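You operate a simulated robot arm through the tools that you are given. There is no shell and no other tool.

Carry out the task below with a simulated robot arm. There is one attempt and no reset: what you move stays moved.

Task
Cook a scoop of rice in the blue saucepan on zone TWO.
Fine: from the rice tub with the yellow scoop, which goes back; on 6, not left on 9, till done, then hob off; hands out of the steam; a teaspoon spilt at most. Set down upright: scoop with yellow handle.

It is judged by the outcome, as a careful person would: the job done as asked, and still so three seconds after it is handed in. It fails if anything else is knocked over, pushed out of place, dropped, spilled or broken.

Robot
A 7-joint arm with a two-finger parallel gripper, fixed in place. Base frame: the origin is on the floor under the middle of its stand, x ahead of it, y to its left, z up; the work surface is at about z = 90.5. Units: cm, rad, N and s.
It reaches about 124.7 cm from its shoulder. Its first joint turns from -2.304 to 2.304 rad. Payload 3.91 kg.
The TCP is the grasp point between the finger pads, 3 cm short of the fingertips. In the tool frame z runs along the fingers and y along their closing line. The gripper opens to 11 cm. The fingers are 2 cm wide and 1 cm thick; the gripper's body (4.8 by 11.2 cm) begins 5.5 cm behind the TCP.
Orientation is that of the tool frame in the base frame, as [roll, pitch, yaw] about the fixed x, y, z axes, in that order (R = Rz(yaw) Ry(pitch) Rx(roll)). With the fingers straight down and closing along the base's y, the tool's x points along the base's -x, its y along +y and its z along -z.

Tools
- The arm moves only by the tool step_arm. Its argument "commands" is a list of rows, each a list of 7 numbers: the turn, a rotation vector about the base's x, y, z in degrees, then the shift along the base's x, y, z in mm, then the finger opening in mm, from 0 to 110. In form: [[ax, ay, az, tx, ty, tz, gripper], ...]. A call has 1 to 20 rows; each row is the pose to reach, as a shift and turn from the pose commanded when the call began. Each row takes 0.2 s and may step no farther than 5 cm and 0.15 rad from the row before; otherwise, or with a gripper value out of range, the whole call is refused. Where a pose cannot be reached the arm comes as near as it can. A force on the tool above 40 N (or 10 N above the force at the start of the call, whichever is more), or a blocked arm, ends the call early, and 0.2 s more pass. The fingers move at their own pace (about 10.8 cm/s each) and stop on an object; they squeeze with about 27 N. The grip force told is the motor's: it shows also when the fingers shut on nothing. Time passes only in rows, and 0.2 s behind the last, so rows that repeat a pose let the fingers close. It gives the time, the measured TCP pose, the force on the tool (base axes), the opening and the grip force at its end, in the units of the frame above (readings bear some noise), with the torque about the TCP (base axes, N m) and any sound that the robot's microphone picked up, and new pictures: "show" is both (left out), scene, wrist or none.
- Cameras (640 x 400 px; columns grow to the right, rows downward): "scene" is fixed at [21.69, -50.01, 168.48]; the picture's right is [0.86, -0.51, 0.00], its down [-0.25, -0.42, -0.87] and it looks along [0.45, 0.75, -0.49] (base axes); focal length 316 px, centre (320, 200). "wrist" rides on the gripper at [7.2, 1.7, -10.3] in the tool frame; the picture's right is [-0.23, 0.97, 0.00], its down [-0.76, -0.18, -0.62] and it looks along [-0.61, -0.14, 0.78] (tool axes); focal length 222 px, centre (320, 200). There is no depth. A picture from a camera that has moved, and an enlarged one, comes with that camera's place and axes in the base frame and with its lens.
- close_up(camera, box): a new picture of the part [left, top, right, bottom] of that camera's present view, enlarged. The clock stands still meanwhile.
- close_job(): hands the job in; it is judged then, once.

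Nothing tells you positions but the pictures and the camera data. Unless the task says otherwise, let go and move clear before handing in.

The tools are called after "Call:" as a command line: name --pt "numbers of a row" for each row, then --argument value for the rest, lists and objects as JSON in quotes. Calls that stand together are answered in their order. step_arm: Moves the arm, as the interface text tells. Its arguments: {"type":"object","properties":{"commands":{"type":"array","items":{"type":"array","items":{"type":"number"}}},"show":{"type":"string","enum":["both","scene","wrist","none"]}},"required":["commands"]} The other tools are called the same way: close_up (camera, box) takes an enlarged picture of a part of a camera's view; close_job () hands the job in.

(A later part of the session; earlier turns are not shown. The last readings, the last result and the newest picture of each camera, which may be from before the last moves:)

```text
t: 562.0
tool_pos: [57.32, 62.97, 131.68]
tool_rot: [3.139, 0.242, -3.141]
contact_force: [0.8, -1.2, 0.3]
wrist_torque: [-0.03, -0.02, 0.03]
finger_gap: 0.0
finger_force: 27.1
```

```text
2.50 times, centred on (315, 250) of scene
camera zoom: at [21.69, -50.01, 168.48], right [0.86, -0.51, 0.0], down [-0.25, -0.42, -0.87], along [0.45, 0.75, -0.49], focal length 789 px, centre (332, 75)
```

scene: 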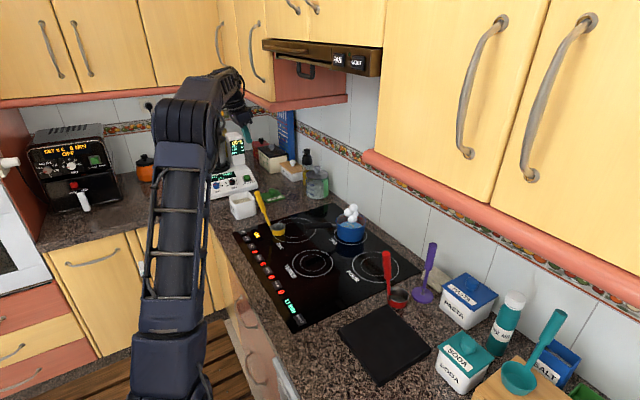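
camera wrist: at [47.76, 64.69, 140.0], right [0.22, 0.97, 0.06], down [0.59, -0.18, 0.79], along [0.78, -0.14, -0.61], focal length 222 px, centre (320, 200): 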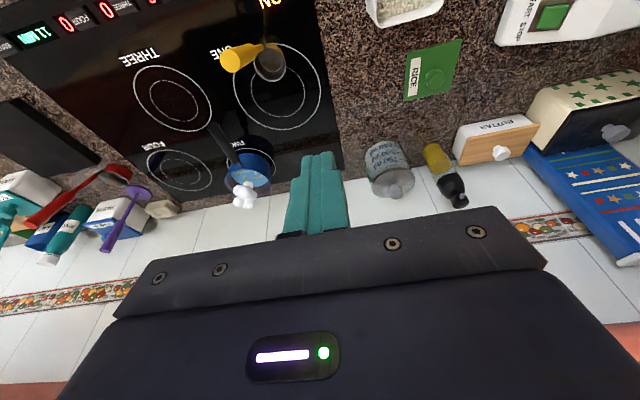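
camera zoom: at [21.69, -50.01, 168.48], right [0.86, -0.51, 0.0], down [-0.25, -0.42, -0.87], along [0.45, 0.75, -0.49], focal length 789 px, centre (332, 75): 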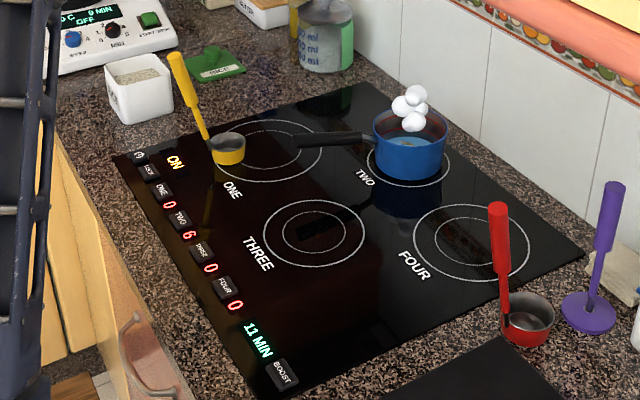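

Call:
step_arm --pt "0 0 0 0 0 0 0" --pt "0 0 0 0 0 0 0" --pt "0 0 0 0 0 0 0" --pt "0 0 0 0 0 0 0" --pt "0 0 0 0 0 0 0" --pt "0 0 0 0 0 0 0" --pt "0 0 0 0 0 0 0" --pt "0 0 0 0 0 0 0" --pt "0 0 0 0 0 0 0" --pt "0 0 0 0 0 0 0" --pt "0 0 0 0 0 0 0" --pt "0 0 0 0 0 0 0" --pt "0 0 0 0 0 0 0" --pt "0 0 0 0 0 0 0" --pt "0 0 0 0 0 0 0" --pt "0 0 0 0 0 0 0" --pt "0 0 0 0 0 0 0" --pt "0 0 0 0 0 0 0" --pt "0 0 0 0 0 0 0" --pt "0 0 0 0 0 0 0" --show "none"

Call:
step_arm --pt "0 0 0 0 0 0 0" --pt "0 0 0 0 0 0 0" --pt "0 0 0 0 0 0 0" --pt "0 0 0 0 0 0 0" --pt "0 0 0 0 0 0 0" --pt "0 0 0 0 0 0 0" --pt "0 0 0 0 0 0 0" --pt "0 0 0 0 0 0 0" --pt "0 0 0 0 0 0 0" --pt "0 0 0 0 0 0 0" --pt "0 0 0 0 0 0 0" --pt "0 0 0 0 0 0 0" --pt "0 0 0 0 0 0 0" --pt "0 0 0 0 0 0 0" --pt "0 0 0 0 0 0 0" --pt "0 0 0 0 0 0 0" --pt "0 0 0 0 0 0 0" --pt "0 0 0 0 0 0 0" --pt "0 0 0 0 0 0 0" --pt "0 0 0 0 0 0 0" --show "none"

Call:
step_arm --pt "0 0 0 0 0 0 0" --pt "0 0 0 0 0 0 0" --pt "0 0 0 0 0 0 0" --pt "0 0 0 0 0 0 0" --pt "0 0 0 0 0 0 0" --pt "0 0 0 0 0 0 0" --pt "0 0 0 0 0 0 0" --pt "0 0 0 0 0 0 0" --pt "0 0 0 0 0 0 0" --pt "0 0 0 0 0 0 0" --pt "0 0 0 0 0 0 0" --pt "0 0 0 0 0 0 0" --pt "0 0 0 0 0 0 0" --pt "0 0 0 0 0 0 0" --pt "0 0 0 0 0 0 0" --pt "0 0 0 0 0 0 0" --pt "0 0 0 0 0 0 0" --pt "0 0 0 0 0 0 0" --pt "0 0 0 0 0 0 0" --pt "0 0 0 0 0 0 0" --show "none"

Call:
step_arm --pt "0 0 0 0 0 0 0" --pt "0 0 0 0 0 0 0" --pt "0 0 0 0 0 0 0" --pt "0 0 0 0 0 0 0" --pt "0 0 0 0 0 0 0" --pt "0 0 0 0 0 0 0" --pt "0 0 0 0 0 0 0" --pt "0 0 0 0 0 0 0" --pt "0 0 0 0 0 0 0" --pt "0 0 0 0 0 0 0" --pt "0 0 0 0 0 0 0" --pt "0 0 0 0 0 0 0" --pt "0 0 0 0 0 0 0" --pt "0 0 0 0 0 0 0" --pt "0 0 0 0 0 0 0" --pt "0 0 0 0 0 0 0" --pt "0 0 0 0 0 0 0" --pt "0 0 0 0 0 0 0" --pt "0 0 0 0 0 0 0" --pt "0 0 0 0 0 0 0" --show "none"

Call:
step_arm --pt "0 0 0 0 0 0 0" --pt "0 0 0 0 0 0 0" --pt "0 0 0 0 0 0 0" --pt "0 0 0 0 0 0 0" --pt "0 0 0 0 0 0 0" --pt "0 0 0 0 0 0 0" --pt "0 0 0 0 0 0 0" --pt "0 0 0 0 0 0 0" --pt "0 0 0 0 0 0 0" --pt "0 0 0 0 0 0 0" --pt "0 0 0 0 0 0 0" --pt "0 0 0 0 0 0 0" --pt "0 0 0 0 0 0 0" --pt "0 0 0 0 0 0 0" --pt "0 0 0 0 0 0 0" --pt "0 0 0 0 0 0 0" --pt "0 0 0 0 0 0 0" --pt "0 0 0 0 0 0 0" --pt "0 0 0 0 0 0 0" --pt "0 0 0 0 0 0 0" --show "none"

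Call:
step_arm --pt "0 0 0 0 0 0 0" --pt "0 0 0 0 0 0 0" --pt "0 0 0 0 0 0 0" --pt "0 0 0 0 0 0 0" --pt "0 0 0 0 0 0 0" --pt "0 0 0 0 0 0 0" --pt "0 0 0 0 0 0 0" --pt "0 0 0 0 0 0 0" --pt "0 0 0 0 0 0 0" --pt "0 0 0 0 0 0 0" --pt "0 0 0 0 0 0 0" --pt "0 0 0 0 0 0 0" --pt "0 0 0 0 0 0 0" --pt "0 0 0 0 0 0 0" --pt "0 0 0 0 0 0 0" --pt "0 0 0 0 0 0 0" --pt "0 0 0 0 0 0 0" --pt "0 0 0 0 0 0 0" --pt "0 0 0 0 0 0 0" --pt "0 0 0 0 0 0 0" --show "none"

Call:
step_arm --pt "0 0 0 0 0 0 0" --pt "0 0 0 0 0 0 0" --pt "0 0 0 0 0 0 0" --pt "0 0 0 0 0 0 0" --pt "0 0 0 0 0 0 0" --pt "0 0 0 0 0 0 0" --pt "0 0 0 0 0 0 0" --pt "0 0 0 0 0 0 0" --pt "0 0 0 0 0 0 0" --pt "0 0 0 0 0 0 0" --pt "0 0 0 0 0 0 0" --pt "0 0 0 0 0 0 0" --pt "0 0 0 0 0 0 0" --pt "0 0 0 0 0 0 0" --pt "0 0 0 0 0 0 0" --pt "0 0 0 0 0 0 0" --pt "0 0 0 0 0 0 0" --pt "0 0 0 0 0 0 0" --pt "0 0 0 0 0 0 0" --pt "0 0 0 0 0 0 0" --show "none"

Call:
step_arm --pt "0 0 0 0 0 0 0" --pt "0 0 0 0 0 0 0" --pt "0 0 0 0 0 0 0" --pt "0 0 0 0 0 0 0" --pt "0 0 0 0 0 0 0" --pt "0 0 0 0 0 0 0" --pt "0 0 0 0 0 0 0" --pt "0 0 0 0 0 0 0" --pt "0 0 0 0 0 0 0" --pt "0 0 0 0 0 0 0" --pt "0 0 0 0 0 0 0" --pt "0 0 0 0 0 0 0" --pt "0 0 0 0 0 0 0" --pt "0 0 0 0 0 0 0" --pt "0 0 0 0 0 0 0" --pt "0 0 0 0 0 0 0" --pt "0 0 0 0 0 0 0" --pt "0 0 0 0 0 0 0" --pt "0 0 0 0 0 0 0" --pt "0 0 0 0 0 0 0" --show "none"

Call:
close_up --camera "wrist" --box '[225, 140, 280, 200]'

Call:
close_up --camera "scene" --box '[230, 170, 400, 330]'

```text
t: 566.2
tool_pos: [57.25, 63.12, 131.71]
tool_rot: [3.14, 0.242, -3.14]
contact_force: [-0.1, -0.1, 0.3]
wrist_torque: [0.02, -0.02, -0.02]
finger_gap: 0.03
finger_force: 26.8
```

```text
t: 570.4
tool_pos: [57.27, 62.93, 131.83]
tool_rot: [3.138, 0.244, 3.141]
contact_force: [-0.2, -0.1, -0.6]
wrist_torque: [-0.01, -0.02, 0.0]
finger_gap: 0.0
finger_force: 27.7
```

```text
t: 574.6
tool_pos: [57.15, 63.03, 131.76]
tool_rot: [3.139, 0.243, -3.141]
contact_force: [0.2, -0.6, 1.2]
wrist_torque: [-0.01, 0.0, -0.01]
finger_gap: 0.01
finger_force: 27.9
```

```text
t: 578.8
tool_pos: [57.37, 63.04, 131.65]
tool_rot: [3.137, 0.242, -3.141]
contact_force: [-0.1, -0.5, -0.2]
wrist_torque: [0.02, 0.01, 0.01]
finger_gap: 0.01
finger_force: 26.9
```

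```text
t: 583.0
tool_pos: [57.28, 62.9, 131.73]
tool_rot: [3.139, 0.243, 3.141]
contact_force: [0.0, 0.2, -0.4]
wrist_torque: [0.02, 0.01, 0.01]
finger_gap: 0.03
finger_force: 26.8
```

```text
t: 587.2
tool_pos: [57.14, 63.06, 131.7]
tool_rot: [3.138, 0.242, -3.14]
contact_force: [-0.2, -0.2, 0.3]
wrist_torque: [-0.01, 0.01, -0.01]
finger_gap: 0.0
finger_force: 26.9
```

```text
t: 591.4
tool_pos: [57.22, 62.95, 131.69]
tool_rot: [3.138, 0.242, -3.141]
contact_force: [-0.7, -0.5, 0.8]
wrist_torque: [-0.01, -0.02, 0.02]
finger_gap: 0.0
finger_force: 26.9
```

```text
t: 595.6
tool_pos: [57.2, 63.06, 131.8]
tool_rot: [3.137, 0.241, -3.14]
contact_force: [-0.4, 0.2, -0.2]
wrist_torque: [0.03, 0.03, 0.0]
finger_gap: 0.0
finger_force: 27.3
```

```text
6.67 times, centred on (252, 170) of wrist
camera zoom: at [47.76, 64.68, 139.99], right [0.22, 0.97, 0.06], down [0.59, -0.18, 0.79], along [0.78, -0.14, -0.61], focal length 1481 px, centre (770, 400)
```

zoom: 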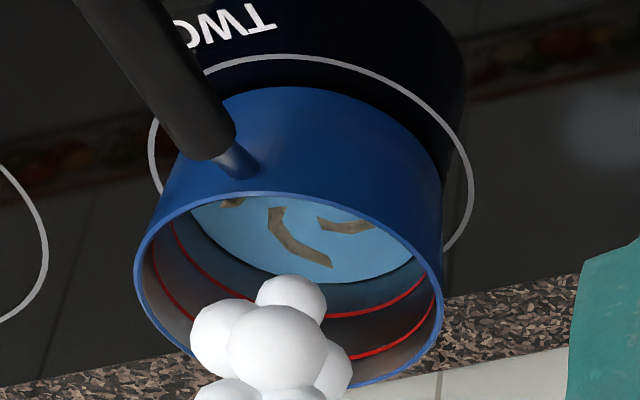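

```text
2.50 times, centred on (315, 250) of scene
camera zoom: at [21.69, -50.01, 168.48], right [0.86, -0.51, 0.0], down [-0.25, -0.42, -0.87], along [0.45, 0.75, -0.49], focal length 789 px, centre (332, 75)
```

zoom: 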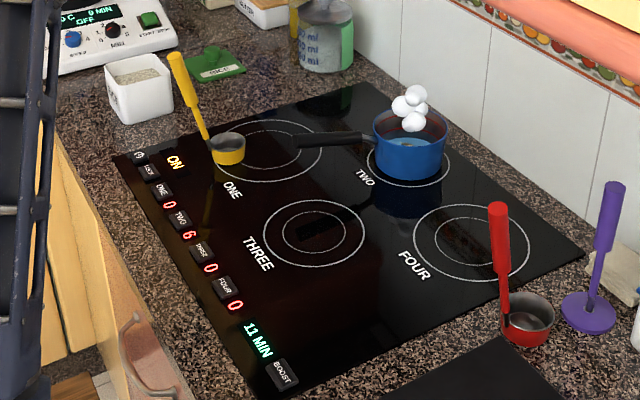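

The water is getting low, so I'll wait in smaller steps now and look more often.

Call:
step_arm --pt "0 0 0 0 0 0 0" --pt "0 0 0 0 0 0 0" --pt "0 0 0 0 0 0 0" --pt "0 0 0 0 0 0 0" --pt "0 0 0 0 0 0 0" --pt "0 0 0 0 0 0 0" --pt "0 0 0 0 0 0 0" --pt "0 0 0 0 0 0 0" --pt "0 0 0 0 0 0 0" --pt "0 0 0 0 0 0 0" --pt "0 0 0 0 0 0 0" --pt "0 0 0 0 0 0 0" --pt "0 0 0 0 0 0 0" --pt "0 0 0 0 0 0 0" --pt "0 0 0 0 0 0 0" --pt "0 0 0 0 0 0 0" --pt "0 0 0 0 0 0 0" --pt "0 0 0 0 0 0 0" --pt "0 0 0 0 0 0 0" --pt "0 0 0 0 0 0 0" --show "none"

Call:
step_arm --pt "0 0 0 0 0 0 0" --pt "0 0 0 0 0 0 0" --pt "0 0 0 0 0 0 0" --pt "0 0 0 0 0 0 0" --pt "0 0 0 0 0 0 0" --pt "0 0 0 0 0 0 0" --pt "0 0 0 0 0 0 0" --pt "0 0 0 0 0 0 0" --pt "0 0 0 0 0 0 0" --pt "0 0 0 0 0 0 0" --pt "0 0 0 0 0 0 0" --pt "0 0 0 0 0 0 0" --pt "0 0 0 0 0 0 0" --pt "0 0 0 0 0 0 0" --pt "0 0 0 0 0 0 0" --pt "0 0 0 0 0 0 0" --pt "0 0 0 0 0 0 0" --pt "0 0 0 0 0 0 0" --pt "0 0 0 0 0 0 0" --pt "0 0 0 0 0 0 0" --show "none"

Call:
step_arm --pt "0 0 0 0 0 0 0" --pt "0 0 0 0 0 0 0" --pt "0 0 0 0 0 0 0" --pt "0 0 0 0 0 0 0" --pt "0 0 0 0 0 0 0" --pt "0 0 0 0 0 0 0" --pt "0 0 0 0 0 0 0" --pt "0 0 0 0 0 0 0" --pt "0 0 0 0 0 0 0" --pt "0 0 0 0 0 0 0" --pt "0 0 0 0 0 0 0" --pt "0 0 0 0 0 0 0" --pt "0 0 0 0 0 0 0" --pt "0 0 0 0 0 0 0" --pt "0 0 0 0 0 0 0" --pt "0 0 0 0 0 0 0" --pt "0 0 0 0 0 0 0" --pt "0 0 0 0 0 0 0" --pt "0 0 0 0 0 0 0" --pt "0 0 0 0 0 0 0" --show "none"

Call:
step_arm --pt "0 0 0 0 0 0 0" --pt "0 0 0 0 0 0 0" --pt "0 0 0 0 0 0 0" --pt "0 0 0 0 0 0 0" --pt "0 0 0 0 0 0 0" --pt "0 0 0 0 0 0 0" --pt "0 0 0 0 0 0 0" --pt "0 0 0 0 0 0 0" --pt "0 0 0 0 0 0 0" --pt "0 0 0 0 0 0 0" --pt "0 0 0 0 0 0 0" --pt "0 0 0 0 0 0 0" --pt "0 0 0 0 0 0 0" --pt "0 0 0 0 0 0 0" --pt "0 0 0 0 0 0 0" --pt "0 0 0 0 0 0 0" --pt "0 0 0 0 0 0 0" --pt "0 0 0 0 0 0 0" --pt "0 0 0 0 0 0 0" --pt "0 0 0 0 0 0 0" --show "none"

Call:
close_up --camera "wrist" --box '[225, 140, 280, 200]'

Call:
close_up --camera "scene" --box '[230, 170, 400, 330]'

Call:
close_up --camera "scene" --box '[346, 221, 356, 228]'

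```text
t: 599.8
tool_pos: [57.19, 62.95, 131.73]
tool_rot: [3.139, 0.242, -3.141]
contact_force: [0.0, 0.6, 0.5]
wrist_torque: [0.0, 0.02, 0.0]
finger_gap: 0.02
finger_force: 27.5
```

```text
t: 604.0
tool_pos: [57.3, 62.9, 131.76]
tool_rot: [3.138, 0.243, -3.141]
contact_force: [-0.7, 0.5, -0.2]
wrist_torque: [0.01, 0.02, -0.01]
finger_gap: 0.0
finger_force: 27.0
```

```text
t: 608.2
tool_pos: [57.12, 62.98, 131.71]
tool_rot: [3.139, 0.243, 3.141]
contact_force: [0.8, 0.1, -0.1]
wrist_torque: [0.02, 0.03, 0.04]
finger_gap: 0.0
finger_force: 26.9
```

```text
t: 612.4
tool_pos: [57.2, 62.99, 131.72]
tool_rot: [3.136, 0.243, 3.141]
contact_force: [0.2, -0.5, -0.7]
wrist_torque: [0.0, -0.01, 0.0]
finger_gap: 0.0
finger_force: 27.3
```

```text
6.67 times, centred on (252, 170) of wrist
camera zoom: at [47.76, 64.67, 139.99], right [0.22, 0.97, 0.06], down [0.59, -0.18, 0.79], along [0.78, -0.14, -0.61], focal length 1481 px, centre (770, 400)
```

zoom: 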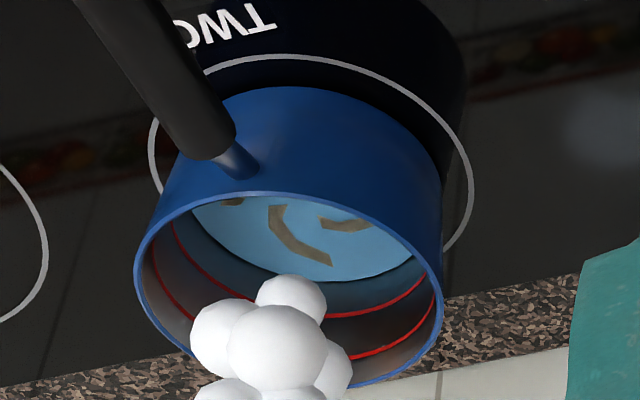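

```text
2.50 times, centred on (315, 250) of scene
camera zoom: at [21.69, -50.01, 168.48], right [0.86, -0.51, 0.0], down [-0.25, -0.42, -0.87], along [0.45, 0.75, -0.49], focal length 789 px, centre (332, 75)
```

zoom: 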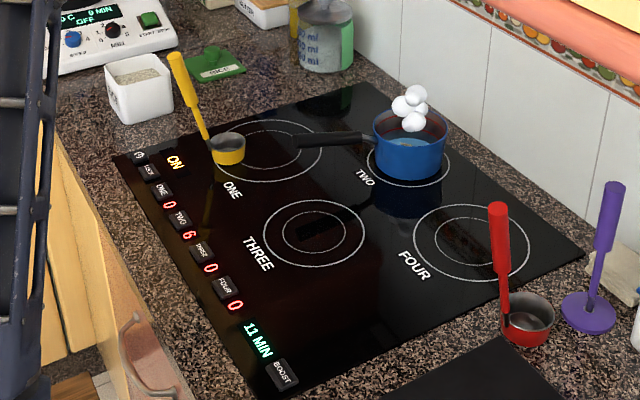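

```text
16.00 times, centred on (351, 224) of scene
camera zoom: at [21.69, -50.01, 168.48], right [0.86, -0.51, 0.0], down [-0.25, -0.42, -0.87], along [0.45, 0.75, -0.49], focal length 5048 px, centre (-176, -192)
```

zoom: 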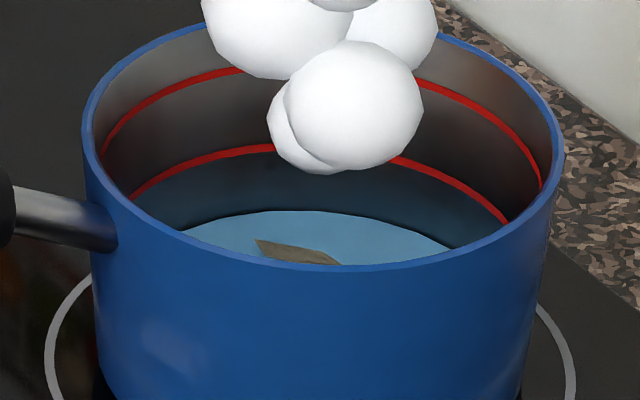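

The water is now about half a centimetre deep. A careful cook would be ready at the switch, so I'll bring the fingertip to hover just above the power button, well away from the steam, and keep watching from there.

Call:
step_arm --pt "0 0 0 -45 -8 -10 0" --pt "0 0 0 -90 -15 -20 0" --pt "0 0 0 -95 -15 -65 0" --pt "0 0 0 -95 -15 -110 0" --pt "0 0 0 -95 -15 -155 0" --pt "0 0 0 -95 -15 -200 0" --pt "0 0 0 -95 -15 -245 0" --pt "0 0 0 -95 -15 -290 0" --pt "0 0 0 -95 -15 -330 0" --pt "0 0 0 -82 -15 -358 0" --pt "0 0 0 -80 -15 -364 0" --pt "0 0 0 -80 -15 -364 0" --show "wrist"

Call:
close_up --camera "scene" --box '[346, 221, 356, 228]'

Call:
close_up --camera "scene" --box '[220, 190, 320, 330]'

```text
t: 615.0
tool_pos: [49.12, 61.41, 95.33]
tool_rot: [3.139, 0.241, -3.14]
contact_force: [-1.0, -0.5, 0.4]
wrist_torque: [-0.01, 0.01, 0.0]
finger_gap: 0.01
finger_force: 27.3
camera wrist: at [39.74, 63.17, 103.62], right [0.22, 0.97, 0.06], down [0.59, -0.18, 0.79], along [0.78, -0.14, -0.61], focal length 222 px, centre (320, 200)
```

wrist: 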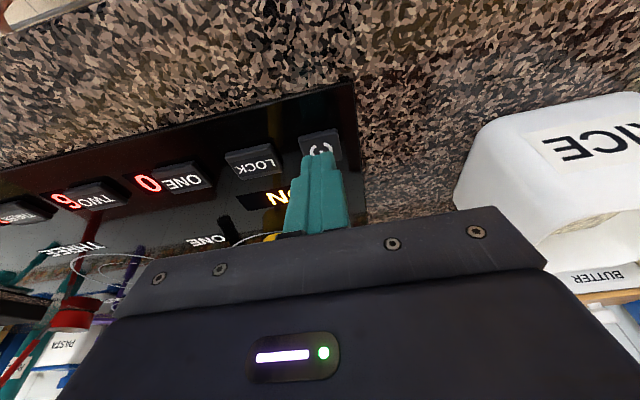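

```text
16.00 times, centred on (351, 224) of scene
camera zoom: at [21.69, -50.01, 168.48], right [0.86, -0.51, 0.0], down [-0.25, -0.42, -0.87], along [0.45, 0.75, -0.49], focal length 5048 px, centre (-176, -192)
```

zoom: 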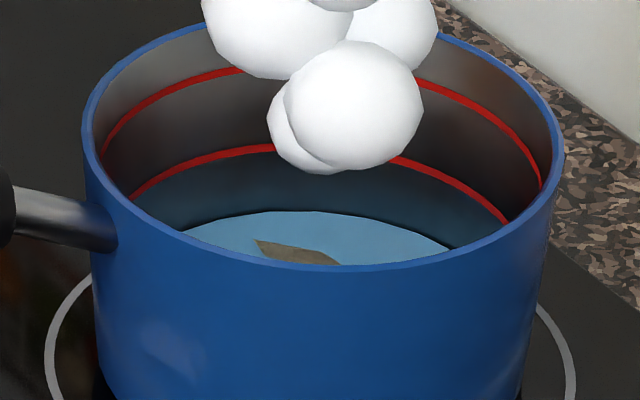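

```text
2.86 times, centred on (270, 260) of scene
camera zoom: at [21.69, -50.01, 168.48], right [0.86, -0.51, 0.0], down [-0.25, -0.42, -0.87], along [0.45, 0.75, -0.49], focal length 901 px, centre (463, 29)
```

zoom: 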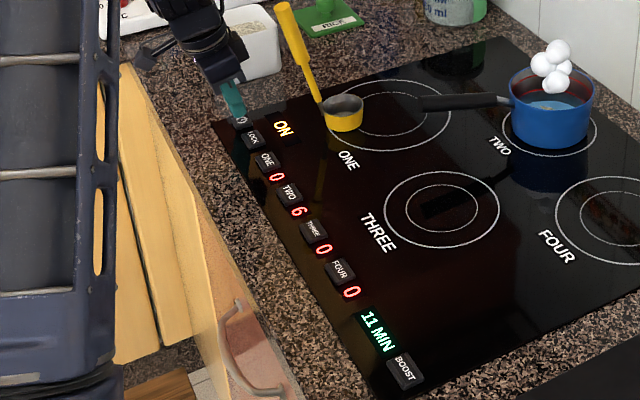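

The finger hovers 1 cm above the power button. I'll wait in short steps, checking the pan each time, ready to switch off.

Call:
step_arm --pt "0 0 0 0 0 0 0" --pt "0 0 0 0 0 0 0" --pt "0 0 0 0 0 0 0" --pt "0 0 0 0 0 0 0" --pt "0 0 0 0 0 0 0" --pt "0 0 0 0 0 0 0" --pt "0 0 0 0 0 0 0" --pt "0 0 0 0 0 0 0" --pt "0 0 0 0 0 0 0" --pt "0 0 0 0 0 0 0" --pt "0 0 0 0 0 0 0" --pt "0 0 0 0 0 0 0" --pt "0 0 0 0 0 0 0" --pt "0 0 0 0 0 0 0" --pt "0 0 0 0 0 0 0" --pt "0 0 0 0 0 0 0" --pt "0 0 0 0 0 0 0" --pt "0 0 0 0 0 0 0" --pt "0 0 0 0 0 0 0" --pt "0 0 0 0 0 0 0" --show "none"

Call:
step_arm --pt "0 0 0 0 0 0 0" --pt "0 0 0 0 0 0 0" --pt "0 0 0 0 0 0 0" --pt "0 0 0 0 0 0 0" --pt "0 0 0 0 0 0 0" --pt "0 0 0 0 0 0 0" --pt "0 0 0 0 0 0 0" --pt "0 0 0 0 0 0 0" --pt "0 0 0 0 0 0 0" --pt "0 0 0 0 0 0 0" --pt "0 0 0 0 0 0 0" --pt "0 0 0 0 0 0 0" --pt "0 0 0 0 0 0 0" --pt "0 0 0 0 0 0 0" --pt "0 0 0 0 0 0 0" --pt "0 0 0 0 0 0 0" --pt "0 0 0 0 0 0 0" --pt "0 0 0 0 0 0 0" --pt "0 0 0 0 0 0 0" --pt "0 0 0 0 0 0 0" --show "none"

Call:
close_up --camera "scene" --box '[346, 221, 356, 228]'

```text
t: 619.2
tool_pos: [49.25, 61.46, 95.47]
tool_rot: [3.138, 0.241, -3.141]
contact_force: [0.2, 0.3, 0.4]
wrist_torque: [0.0, 0.03, -0.01]
finger_gap: 0.0
finger_force: 27.0
```

```text
t: 623.4
tool_pos: [49.33, 61.4, 95.33]
tool_rot: [3.138, 0.242, 3.141]
contact_force: [-0.2, -0.9, 1.2]
wrist_torque: [0.01, 0.01, -0.03]
finger_gap: 0.01
finger_force: 27.0
```

```text
16.00 times, centred on (351, 224) of scene
camera zoom: at [21.69, -50.01, 168.48], right [0.86, -0.51, 0.0], down [-0.25, -0.42, -0.87], along [0.45, 0.75, -0.49], focal length 5048 px, centre (-176, -192)
```

zoom: 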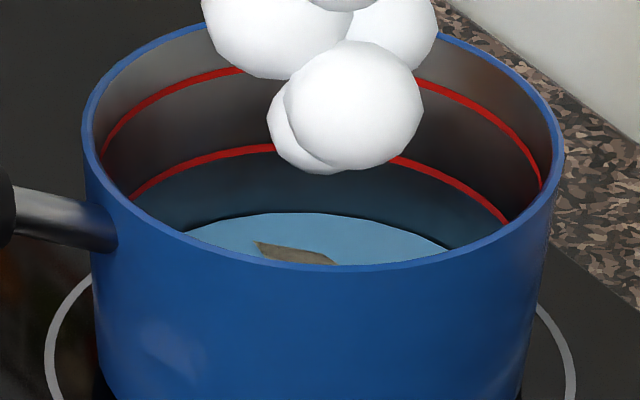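

The level keeps falling slowly. I'll step in shorter intervals and watch how it behaves near the bottom.

Call:
step_arm --pt "0 0 0 0 0 0 0" --pt "0 0 0 0 0 0 0" --pt "0 0 0 0 0 0 0" --pt "0 0 0 0 0 0 0" --pt "0 0 0 0 0 0 0" --pt "0 0 0 0 0 0 0" --pt "0 0 0 0 0 0 0" --pt "0 0 0 0 0 0 0" --pt "0 0 0 0 0 0 0" --pt "0 0 0 0 0 0 0" --pt "0 0 0 0 0 0 0" --pt "0 0 0 0 0 0 0" --pt "0 0 0 0 0 0 0" --pt "0 0 0 0 0 0 0" --pt "0 0 0 0 0 0 0" --pt "0 0 0 0 0 0 0" --pt "0 0 0 0 0 0 0" --pt "0 0 0 0 0 0 0" --pt "0 0 0 0 0 0 0" --pt "0 0 0 0 0 0 0" --show "none"

Call:
close_up --camera "scene" --box '[346, 221, 356, 228]'

Call:
close_up --camera "scene" --box '[320, 195, 380, 250]'

```text
t: 627.6
tool_pos: [49.16, 61.48, 95.3]
tool_rot: [3.138, 0.241, -3.141]
contact_force: [0.2, -0.3, -0.2]
wrist_torque: [0.01, -0.03, -0.01]
finger_gap: 0.0
finger_force: 27.3
```

```text
16.00 times, centred on (351, 224) of scene
camera zoom: at [21.69, -50.01, 168.48], right [0.86, -0.51, 0.0], down [-0.25, -0.42, -0.87], along [0.45, 0.75, -0.49], focal length 5048 px, centre (-176, -192)
```

zoom: 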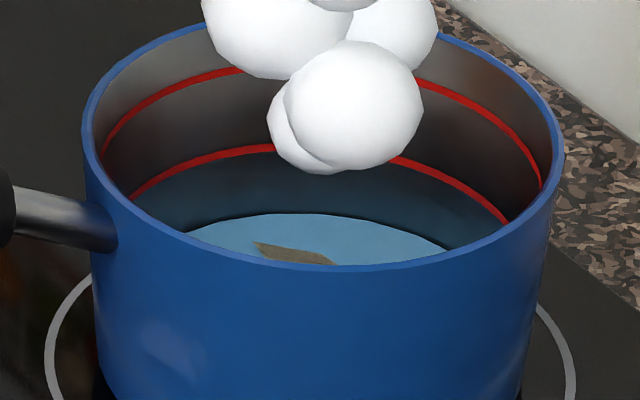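

```text
7.27 times, centred on (350, 222) of scene
camera zoom: at [21.69, -50.01, 168.48], right [0.86, -0.51, 0.0], down [-0.25, -0.42, -0.87], along [0.45, 0.75, -0.49], focal length 2295 px, centre (102, 36)
```

zoom: 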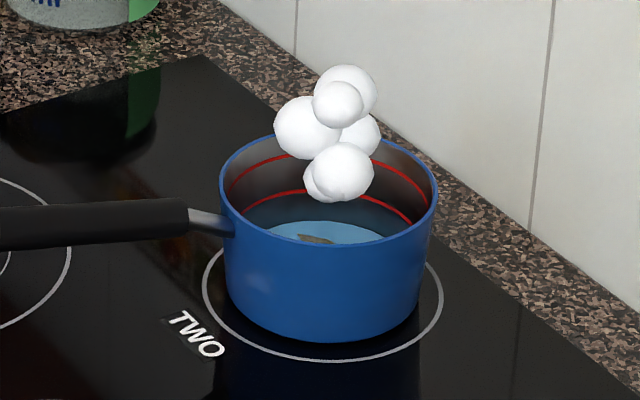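

Accounting for the pan's taper, about 0.8 cm of water remains, enough to last past the 11-minute mark. I'll continue with frequent checks.

Call:
step_arm --pt "0 0 0 0 0 0 0" --pt "0 0 0 0 0 0 0" --pt "0 0 0 0 0 0 0" --pt "0 0 0 0 0 0 0" --pt "0 0 0 0 0 0 0" --pt "0 0 0 0 0 0 0" --pt "0 0 0 0 0 0 0" --pt "0 0 0 0 0 0 0" --pt "0 0 0 0 0 0 0" --pt "0 0 0 0 0 0 0" --pt "0 0 0 0 0 0 0" --pt "0 0 0 0 0 0 0" --pt "0 0 0 0 0 0 0" --pt "0 0 0 0 0 0 0" --pt "0 0 0 0 0 0 0" --pt "0 0 0 0 0 0 0" --pt "0 0 0 0 0 0 0" --pt "0 0 0 0 0 0 0" --pt "0 0 0 0 0 0 0" --pt "0 0 0 0 0 0 0" --show "none"

Call:
step_arm --pt "0 0 0 0 0 0 0" --pt "0 0 0 0 0 0 0" --pt "0 0 0 0 0 0 0" --pt "0 0 0 0 0 0 0" --pt "0 0 0 0 0 0 0" --pt "0 0 0 0 0 0 0" --pt "0 0 0 0 0 0 0" --pt "0 0 0 0 0 0 0" --pt "0 0 0 0 0 0 0" --pt "0 0 0 0 0 0 0" --pt "0 0 0 0 0 0 0" --pt "0 0 0 0 0 0 0" --pt "0 0 0 0 0 0 0" --pt "0 0 0 0 0 0 0" --pt "0 0 0 0 0 0 0" --pt "0 0 0 0 0 0 0" --pt "0 0 0 0 0 0 0" --pt "0 0 0 0 0 0 0" --pt "0 0 0 0 0 0 0" --pt "0 0 0 0 0 0 0" --show "none"

Call:
step_arm --pt "0 0 0 0 0 0 0" --pt "0 0 0 0 0 0 0" --pt "0 0 0 0 0 0 0" --pt "0 0 0 0 0 0 0" --pt "0 0 0 0 0 0 0" --pt "0 0 0 0 0 0 0" --pt "0 0 0 0 0 0 0" --pt "0 0 0 0 0 0 0" --pt "0 0 0 0 0 0 0" --pt "0 0 0 0 0 0 0" --pt "0 0 0 0 0 0 0" --pt "0 0 0 0 0 0 0" --pt "0 0 0 0 0 0 0" --pt "0 0 0 0 0 0 0" --pt "0 0 0 0 0 0 0" --pt "0 0 0 0 0 0 0" --pt "0 0 0 0 0 0 0" --pt "0 0 0 0 0 0 0" --pt "0 0 0 0 0 0 0" --pt "0 0 0 0 0 0 0" --show "none"

Call:
step_arm --pt "0 0 0 0 0 0 0" --pt "0 0 0 0 0 0 0" --pt "0 0 0 0 0 0 0" --pt "0 0 0 0 0 0 0" --pt "0 0 0 0 0 0 0" --pt "0 0 0 0 0 0 0" --pt "0 0 0 0 0 0 0" --pt "0 0 0 0 0 0 0" --pt "0 0 0 0 0 0 0" --pt "0 0 0 0 0 0 0" --pt "0 0 0 0 0 0 0" --pt "0 0 0 0 0 0 0" --pt "0 0 0 0 0 0 0" --pt "0 0 0 0 0 0 0" --pt "0 0 0 0 0 0 0" --pt "0 0 0 0 0 0 0" --pt "0 0 0 0 0 0 0" --pt "0 0 0 0 0 0 0" --pt "0 0 0 0 0 0 0" --pt "0 0 0 0 0 0 0" --show "none"

Call:
close_up --camera "scene" --box '[346, 221, 356, 228]'

Call:
close_up --camera "scene" --box '[220, 190, 400, 330]'

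```text
t: 631.8
tool_pos: [49.25, 61.33, 95.43]
tool_rot: [3.139, 0.241, -3.141]
contact_force: [-0.1, 0.8, 0.5]
wrist_torque: [0.01, 0.0, 0.02]
finger_gap: 0.0
finger_force: 26.8
```

```text
t: 636.0
tool_pos: [49.29, 61.47, 95.39]
tool_rot: [3.139, 0.245, 3.141]
contact_force: [-0.2, 0.2, -0.5]
wrist_torque: [0.04, -0.01, -0.02]
finger_gap: 0.0
finger_force: 27.0
```

```text
t: 640.2
tool_pos: [49.14, 61.55, 95.36]
tool_rot: [3.138, 0.242, -3.141]
contact_force: [0.3, 0.2, 0.1]
wrist_torque: [0.07, 0.01, 0.02]
finger_gap: 0.0
finger_force: 27.4
```

```text
t: 644.4
tool_pos: [49.19, 61.51, 95.36]
tool_rot: [3.138, 0.242, 3.141]
contact_force: [-0.2, -0.4, -0.5]
wrist_torque: [-0.01, 0.0, -0.03]
finger_gap: 0.0
finger_force: 27.0
```

```text
16.00 times, centred on (351, 224) of scene
camera zoom: at [21.69, -50.01, 168.48], right [0.86, -0.51, 0.0], down [-0.25, -0.42, -0.87], along [0.45, 0.75, -0.49], focal length 5048 px, centre (-176, -192)
```

zoom: 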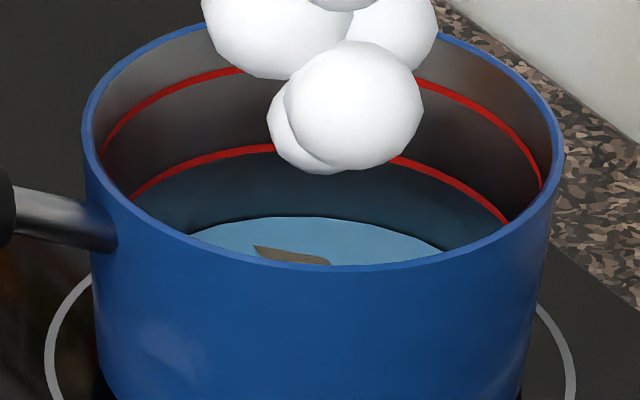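

```text
2.86 times, centred on (310, 260) of scene
camera zoom: at [21.69, -50.01, 168.48], right [0.86, -0.51, 0.0], down [-0.25, -0.42, -0.87], along [0.45, 0.75, -0.49], focal length 901 px, centre (349, 29)
```

zoom: 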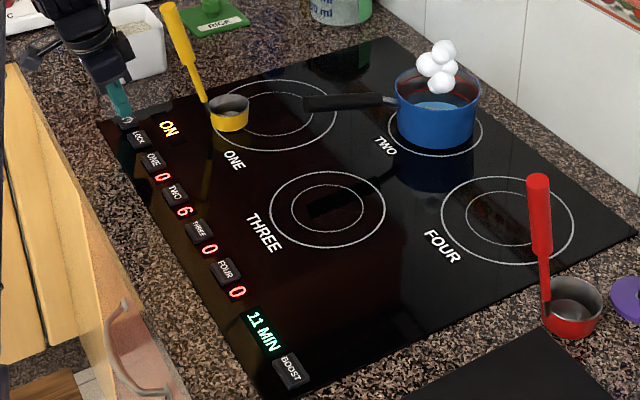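

Call:
step_arm --pt "0 0 0 0 0 0 0" --pt "0 0 0 0 0 0 0" --pt "0 0 0 0 0 0 0" --pt "0 0 0 0 0 0 0" --pt "0 0 0 0 0 0 0" --pt "0 0 0 0 0 0 0" --pt "0 0 0 0 0 0 0" --pt "0 0 0 0 0 0 0" --pt "0 0 0 0 0 0 0" --pt "0 0 0 0 0 0 0" --pt "0 0 0 0 0 0 0" --pt "0 0 0 0 0 0 0" --pt "0 0 0 0 0 0 0" --pt "0 0 0 0 0 0 0" --pt "0 0 0 0 0 0 0" --pt "0 0 0 0 0 0 0" --pt "0 0 0 0 0 0 0" --pt "0 0 0 0 0 0 0" --pt "0 0 0 0 0 0 0" --pt "0 0 0 0 0 0 0" --show "none"

Call:
step_arm --pt "0 0 0 0 0 0 0" --pt "0 0 0 0 0 0 0" --pt "0 0 0 0 0 0 0" --pt "0 0 0 0 0 0 0" --pt "0 0 0 0 0 0 0" --pt "0 0 0 0 0 0 0" --pt "0 0 0 0 0 0 0" --pt "0 0 0 0 0 0 0" --pt "0 0 0 0 0 0 0" --pt "0 0 0 0 0 0 0" --pt "0 0 0 0 0 0 0" --pt "0 0 0 0 0 0 0" --pt "0 0 0 0 0 0 0" --pt "0 0 0 0 0 0 0" --pt "0 0 0 0 0 0 0" --pt "0 0 0 0 0 0 0" --pt "0 0 0 0 0 0 0" --pt "0 0 0 0 0 0 0" --pt "0 0 0 0 0 0 0" --pt "0 0 0 0 0 0 0" --show "none"

Call:
step_arm --pt "0 0 0 0 0 0 0" --pt "0 0 0 0 0 0 0" --pt "0 0 0 0 0 0 0" --pt "0 0 0 0 0 0 0" --pt "0 0 0 0 0 0 0" --pt "0 0 0 0 0 0 0" --pt "0 0 0 0 0 0 0" --pt "0 0 0 0 0 0 0" --pt "0 0 0 0 0 0 0" --pt "0 0 0 0 0 0 0" --pt "0 0 0 0 0 0 0" --pt "0 0 0 0 0 0 0" --pt "0 0 0 0 0 0 0" --pt "0 0 0 0 0 0 0" --pt "0 0 0 0 0 0 0" --pt "0 0 0 0 0 0 0" --pt "0 0 0 0 0 0 0" --pt "0 0 0 0 0 0 0" --pt "0 0 0 0 0 0 0" --pt "0 0 0 0 0 0 0" --show "none"

Call:
step_arm --pt "0 0 0 0 0 0 0" --pt "0 0 0 0 0 0 0" --pt "0 0 0 0 0 0 0" --pt "0 0 0 0 0 0 0" --pt "0 0 0 0 0 0 0" --pt "0 0 0 0 0 0 0" --pt "0 0 0 0 0 0 0" --pt "0 0 0 0 0 0 0" --pt "0 0 0 0 0 0 0" --pt "0 0 0 0 0 0 0" --pt "0 0 0 0 0 0 0" --pt "0 0 0 0 0 0 0" --pt "0 0 0 0 0 0 0" --pt "0 0 0 0 0 0 0" --pt "0 0 0 0 0 0 0" --pt "0 0 0 0 0 0 0" --pt "0 0 0 0 0 0 0" --pt "0 0 0 0 0 0 0" --pt "0 0 0 0 0 0 0" --pt "0 0 0 0 0 0 0" --show "none"

Call:
close_up --camera "scene" --box '[346, 221, 356, 228]'

Call:
close_up --camera "scene" --box '[220, 190, 400, 330]'

```text
t: 648.6
tool_pos: [49.26, 61.48, 95.43]
tool_rot: [3.138, 0.242, -3.14]
contact_force: [-0.4, 0.6, -1.0]
wrist_torque: [0.01, -0.02, 0.0]
finger_gap: 0.0
finger_force: 27.1
```

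```text
t: 652.8
tool_pos: [49.15, 61.55, 95.43]
tool_rot: [3.139, 0.242, 3.142]
contact_force: [-0.6, 0.6, 0.5]
wrist_torque: [0.0, -0.01, 0.03]
finger_gap: 0.01
finger_force: 26.9
```

```text
t: 657.0
tool_pos: [49.12, 61.36, 95.31]
tool_rot: [3.138, 0.242, 3.141]
contact_force: [-0.1, 0.0, -0.1]
wrist_torque: [0.03, -0.02, -0.01]
finger_gap: 0.01
finger_force: 26.6
```

```text
t: 661.2
tool_pos: [49.18, 61.46, 95.28]
tool_rot: [3.139, 0.243, 3.142]
contact_force: [-0.1, -0.1, 0.5]
wrist_torque: [0.02, 0.0, 0.0]
finger_gap: 0.0
finger_force: 26.5
```

```text
16.00 times, centred on (351, 224) of scene
camera zoom: at [21.69, -50.01, 168.48], right [0.86, -0.51, 0.0], down [-0.25, -0.42, -0.87], along [0.45, 0.75, -0.49], focal length 5048 px, centre (-176, -192)
```

zoom: 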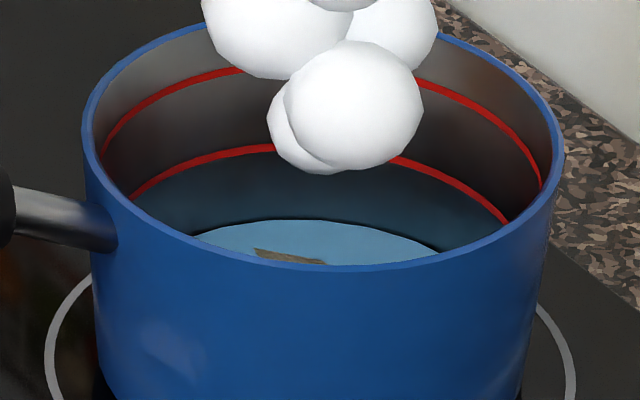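

```text
2.86 times, centred on (310, 260) of scene
camera zoom: at [21.69, -50.01, 168.48], right [0.86, -0.51, 0.0], down [-0.25, -0.42, -0.87], along [0.45, 0.75, -0.49], focal length 901 px, centre (349, 29)
```

zoom: 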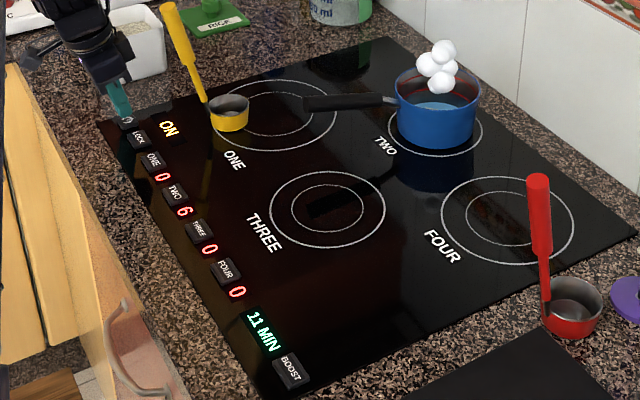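

Call:
step_arm --pt "0 0 0 0 0 0 0" --pt "0 0 0 0 0 0 0" --pt "0 0 0 0 0 0 0" --pt "0 0 0 0 0 0 0" --pt "0 0 0 0 0 0 0" --pt "0 0 0 0 0 0 0" --pt "0 0 0 0 0 0 0" --pt "0 0 0 0 0 0 0" --pt "0 0 0 0 0 0 0" --pt "0 0 0 0 0 0 0" --pt "0 0 0 0 0 0 0" --pt "0 0 0 0 0 0 0" --pt "0 0 0 0 0 0 0" --pt "0 0 0 0 0 0 0" --pt "0 0 0 0 0 0 0" --pt "0 0 0 0 0 0 0" --pt "0 0 0 0 0 0 0" --pt "0 0 0 0 0 0 0" --pt "0 0 0 0 0 0 0" --pt "0 0 0 0 0 0 0" --show "none"

Call:
step_arm --pt "0 0 0 0 0 0 0" --pt "0 0 0 0 0 0 0" --pt "0 0 0 0 0 0 0" --pt "0 0 0 0 0 0 0" --pt "0 0 0 0 0 0 0" --pt "0 0 0 0 0 0 0" --pt "0 0 0 0 0 0 0" --pt "0 0 0 0 0 0 0" --pt "0 0 0 0 0 0 0" --pt "0 0 0 0 0 0 0" --pt "0 0 0 0 0 0 0" --pt "0 0 0 0 0 0 0" --pt "0 0 0 0 0 0 0" --pt "0 0 0 0 0 0 0" --pt "0 0 0 0 0 0 0" --pt "0 0 0 0 0 0 0" --pt "0 0 0 0 0 0 0" --pt "0 0 0 0 0 0 0" --pt "0 0 0 0 0 0 0" --pt "0 0 0 0 0 0 0" --show "none"

Call:
step_arm --pt "0 0 0 0 0 0 0" --pt "0 0 0 0 0 0 0" --pt "0 0 0 0 0 0 0" --pt "0 0 0 0 0 0 0" --pt "0 0 0 0 0 0 0" --pt "0 0 0 0 0 0 0" --pt "0 0 0 0 0 0 0" --pt "0 0 0 0 0 0 0" --pt "0 0 0 0 0 0 0" --pt "0 0 0 0 0 0 0" --pt "0 0 0 0 0 0 0" --pt "0 0 0 0 0 0 0" --pt "0 0 0 0 0 0 0" --pt "0 0 0 0 0 0 0" --pt "0 0 0 0 0 0 0" --pt "0 0 0 0 0 0 0" --pt "0 0 0 0 0 0 0" --pt "0 0 0 0 0 0 0" --pt "0 0 0 0 0 0 0" --pt "0 0 0 0 0 0 0" --show "none"

Call:
step_arm --pt "0 0 0 0 0 0 0" --pt "0 0 0 0 0 0 0" --pt "0 0 0 0 0 0 0" --pt "0 0 0 0 0 0 0" --pt "0 0 0 0 0 0 0" --pt "0 0 0 0 0 0 0" --pt "0 0 0 0 0 0 0" --pt "0 0 0 0 0 0 0" --pt "0 0 0 0 0 0 0" --pt "0 0 0 0 0 0 0" --pt "0 0 0 0 0 0 0" --pt "0 0 0 0 0 0 0" --pt "0 0 0 0 0 0 0" --pt "0 0 0 0 0 0 0" --pt "0 0 0 0 0 0 0" --pt "0 0 0 0 0 0 0" --pt "0 0 0 0 0 0 0" --pt "0 0 0 0 0 0 0" --pt "0 0 0 0 0 0 0" --pt "0 0 0 0 0 0 0" --show "none"

Call:
close_up --camera "scene" --box '[346, 221, 356, 228]'

Call:
close_up --camera "scene" --box '[220, 190, 400, 330]'

```text
t: 665.4
tool_pos: [49.22, 61.46, 95.43]
tool_rot: [3.138, 0.242, 3.141]
contact_force: [-0.3, 0.5, -0.1]
wrist_torque: [0.03, 0.01, 0.0]
finger_gap: 0.0
finger_force: 26.6
```

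```text
t: 669.6
tool_pos: [49.28, 61.58, 95.35]
tool_rot: [3.137, 0.244, -3.141]
contact_force: [0.7, -0.1, 0.0]
wrist_torque: [0.01, 0.01, 0.06]
finger_gap: 0.01
finger_force: 27.0
```

```text
t: 673.8
tool_pos: [49.21, 61.39, 95.32]
tool_rot: [3.138, 0.243, 3.141]
contact_force: [0.0, 0.1, -0.3]
wrist_torque: [0.02, -0.02, -0.02]
finger_gap: 0.0
finger_force: 26.8
```

```text
t: 678.0
tool_pos: [49.33, 61.43, 95.39]
tool_rot: [3.139, 0.242, 3.14]
contact_force: [0.9, -0.3, -0.6]
wrist_torque: [-0.06, 0.0, 0.02]
finger_gap: 0.0
finger_force: 27.0
```

```text
16.00 times, centred on (351, 224) of scene
camera zoom: at [21.69, -50.01, 168.48], right [0.86, -0.51, 0.0], down [-0.25, -0.42, -0.87], along [0.45, 0.75, -0.49], focal length 5048 px, centre (-176, -192)
```

zoom: 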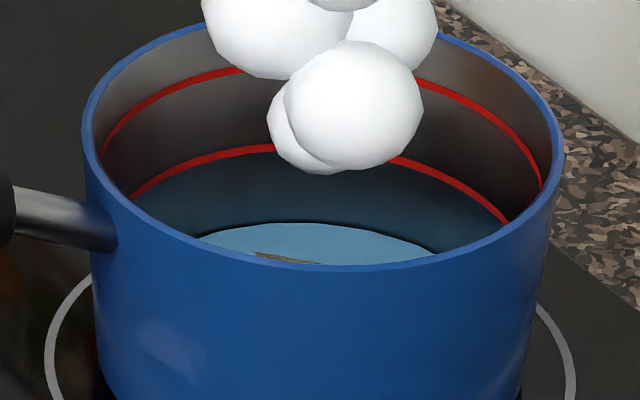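

```text
2.86 times, centred on (310, 260) of scene
camera zoom: at [21.69, -50.01, 168.48], right [0.86, -0.51, 0.0], down [-0.25, -0.42, -0.87], along [0.45, 0.75, -0.49], focal length 901 px, centre (349, 29)
```

zoom: 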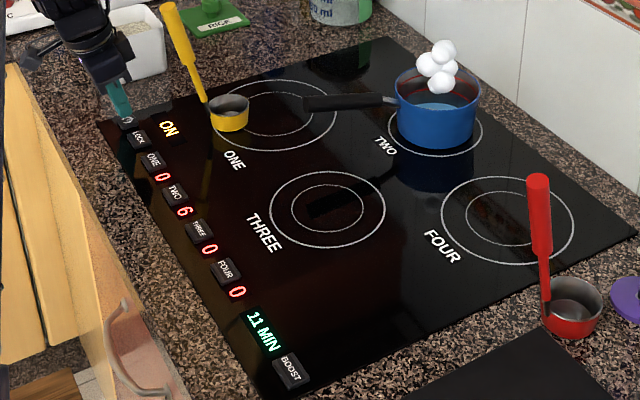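

Call:
step_arm --pt "0 0 0 0 0 0 0" --pt "0 0 0 0 0 0 0" --pt "0 0 0 0 0 0 0" --pt "0 0 0 0 0 0 0" --pt "0 0 0 0 0 0 0" --pt "0 0 0 0 0 0 0" --pt "0 0 0 0 0 0 0" --pt "0 0 0 0 0 0 0" --pt "0 0 0 0 0 0 0" --pt "0 0 0 0 0 0 0" --pt "0 0 0 0 0 0 0" --pt "0 0 0 0 0 0 0" --pt "0 0 0 0 0 0 0" --pt "0 0 0 0 0 0 0" --pt "0 0 0 0 0 0 0" --pt "0 0 0 0 0 0 0" --pt "0 0 0 0 0 0 0" --pt "0 0 0 0 0 0 0" --pt "0 0 0 0 0 0 0" --pt "0 0 0 0 0 0 0" --show "none"

Call:
step_arm --pt "0 0 0 0 0 0 0" --pt "0 0 0 0 0 0 0" --pt "0 0 0 0 0 0 0" --pt "0 0 0 0 0 0 0" --pt "0 0 0 0 0 0 0" --pt "0 0 0 0 0 0 0" --pt "0 0 0 0 0 0 0" --pt "0 0 0 0 0 0 0" --pt "0 0 0 0 0 0 0" --pt "0 0 0 0 0 0 0" --pt "0 0 0 0 0 0 0" --pt "0 0 0 0 0 0 0" --pt "0 0 0 0 0 0 0" --pt "0 0 0 0 0 0 0" --pt "0 0 0 0 0 0 0" --pt "0 0 0 0 0 0 0" --pt "0 0 0 0 0 0 0" --pt "0 0 0 0 0 0 0" --pt "0 0 0 0 0 0 0" --pt "0 0 0 0 0 0 0" --show "none"

Call:
step_arm --pt "0 0 0 0 0 0 0" --pt "0 0 0 0 0 0 0" --pt "0 0 0 0 0 0 0" --pt "0 0 0 0 0 0 0" --pt "0 0 0 0 0 0 0" --pt "0 0 0 0 0 0 0" --pt "0 0 0 0 0 0 0" --pt "0 0 0 0 0 0 0" --pt "0 0 0 0 0 0 0" --pt "0 0 0 0 0 0 0" --pt "0 0 0 0 0 0 0" --pt "0 0 0 0 0 0 0" --pt "0 0 0 0 0 0 0" --pt "0 0 0 0 0 0 0" --pt "0 0 0 0 0 0 0" --pt "0 0 0 0 0 0 0" --pt "0 0 0 0 0 0 0" --pt "0 0 0 0 0 0 0" --pt "0 0 0 0 0 0 0" --pt "0 0 0 0 0 0 0" --show "none"

Call:
step_arm --pt "0 0 0 0 0 0 0" --pt "0 0 0 0 0 0 0" --pt "0 0 0 0 0 0 0" --pt "0 0 0 0 0 0 0" --pt "0 0 0 0 0 0 0" --pt "0 0 0 0 0 0 0" --pt "0 0 0 0 0 0 0" --pt "0 0 0 0 0 0 0" --pt "0 0 0 0 0 0 0" --pt "0 0 0 0 0 0 0" --pt "0 0 0 0 0 0 0" --pt "0 0 0 0 0 0 0" --pt "0 0 0 0 0 0 0" --pt "0 0 0 0 0 0 0" --pt "0 0 0 0 0 0 0" --pt "0 0 0 0 0 0 0" --pt "0 0 0 0 0 0 0" --pt "0 0 0 0 0 0 0" --pt "0 0 0 0 0 0 0" --pt "0 0 0 0 0 0 0" --show "none"

Call:
close_up --camera "scene" --box '[346, 221, 356, 228]'

Call:
close_up --camera "scene" --box '[220, 190, 400, 330]'

```text
t: 682.2
tool_pos: [49.23, 61.44, 95.52]
tool_rot: [3.138, 0.243, -3.141]
contact_force: [0.1, 0.7, 1.2]
wrist_torque: [0.0, -0.01, 0.0]
finger_gap: 0.0
finger_force: 27.3
```

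```text
t: 686.4
tool_pos: [49.22, 61.49, 95.41]
tool_rot: [3.14, 0.244, -3.141]
contact_force: [0.9, 0.8, -0.8]
wrist_torque: [-0.02, 0.0, 0.02]
finger_gap: 0.0
finger_force: 27.1
```

```text
t: 690.6
tool_pos: [49.21, 61.44, 95.45]
tool_rot: [3.138, 0.242, 3.14]
contact_force: [-0.5, -0.8, 0.3]
wrist_torque: [-0.05, -0.06, -0.01]
finger_gap: 0.0
finger_force: 26.8
```

```text
t: 694.8
tool_pos: [49.22, 61.45, 95.34]
tool_rot: [3.136, 0.243, -3.142]
contact_force: [0.0, 0.3, 0.4]
wrist_torque: [-0.02, -0.02, -0.02]
finger_gap: 0.01
finger_force: 26.9
```

```text
16.00 times, centred on (351, 224) of scene
camera zoom: at [21.69, -50.01, 168.48], right [0.86, -0.51, 0.0], down [-0.25, -0.42, -0.87], along [0.45, 0.75, -0.49], focal length 5048 px, centre (-176, -192)
```

zoom: 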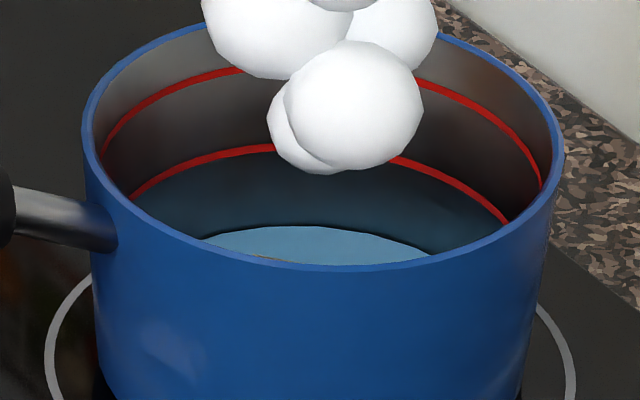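

```text
2.86 times, centred on (310, 260) of scene
camera zoom: at [21.69, -50.01, 168.48], right [0.86, -0.51, 0.0], down [-0.25, -0.42, -0.87], along [0.45, 0.75, -0.49], focal length 901 px, centre (349, 29)
```

zoom: 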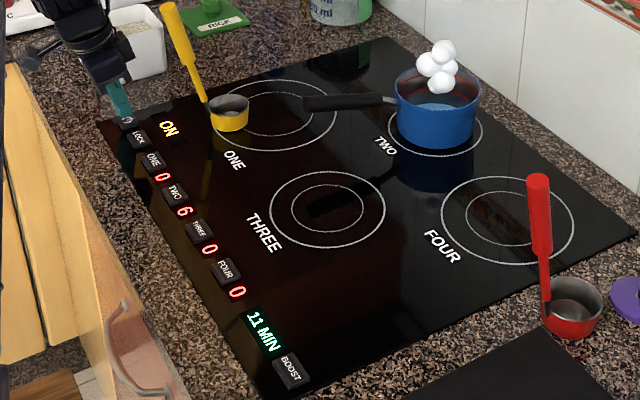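

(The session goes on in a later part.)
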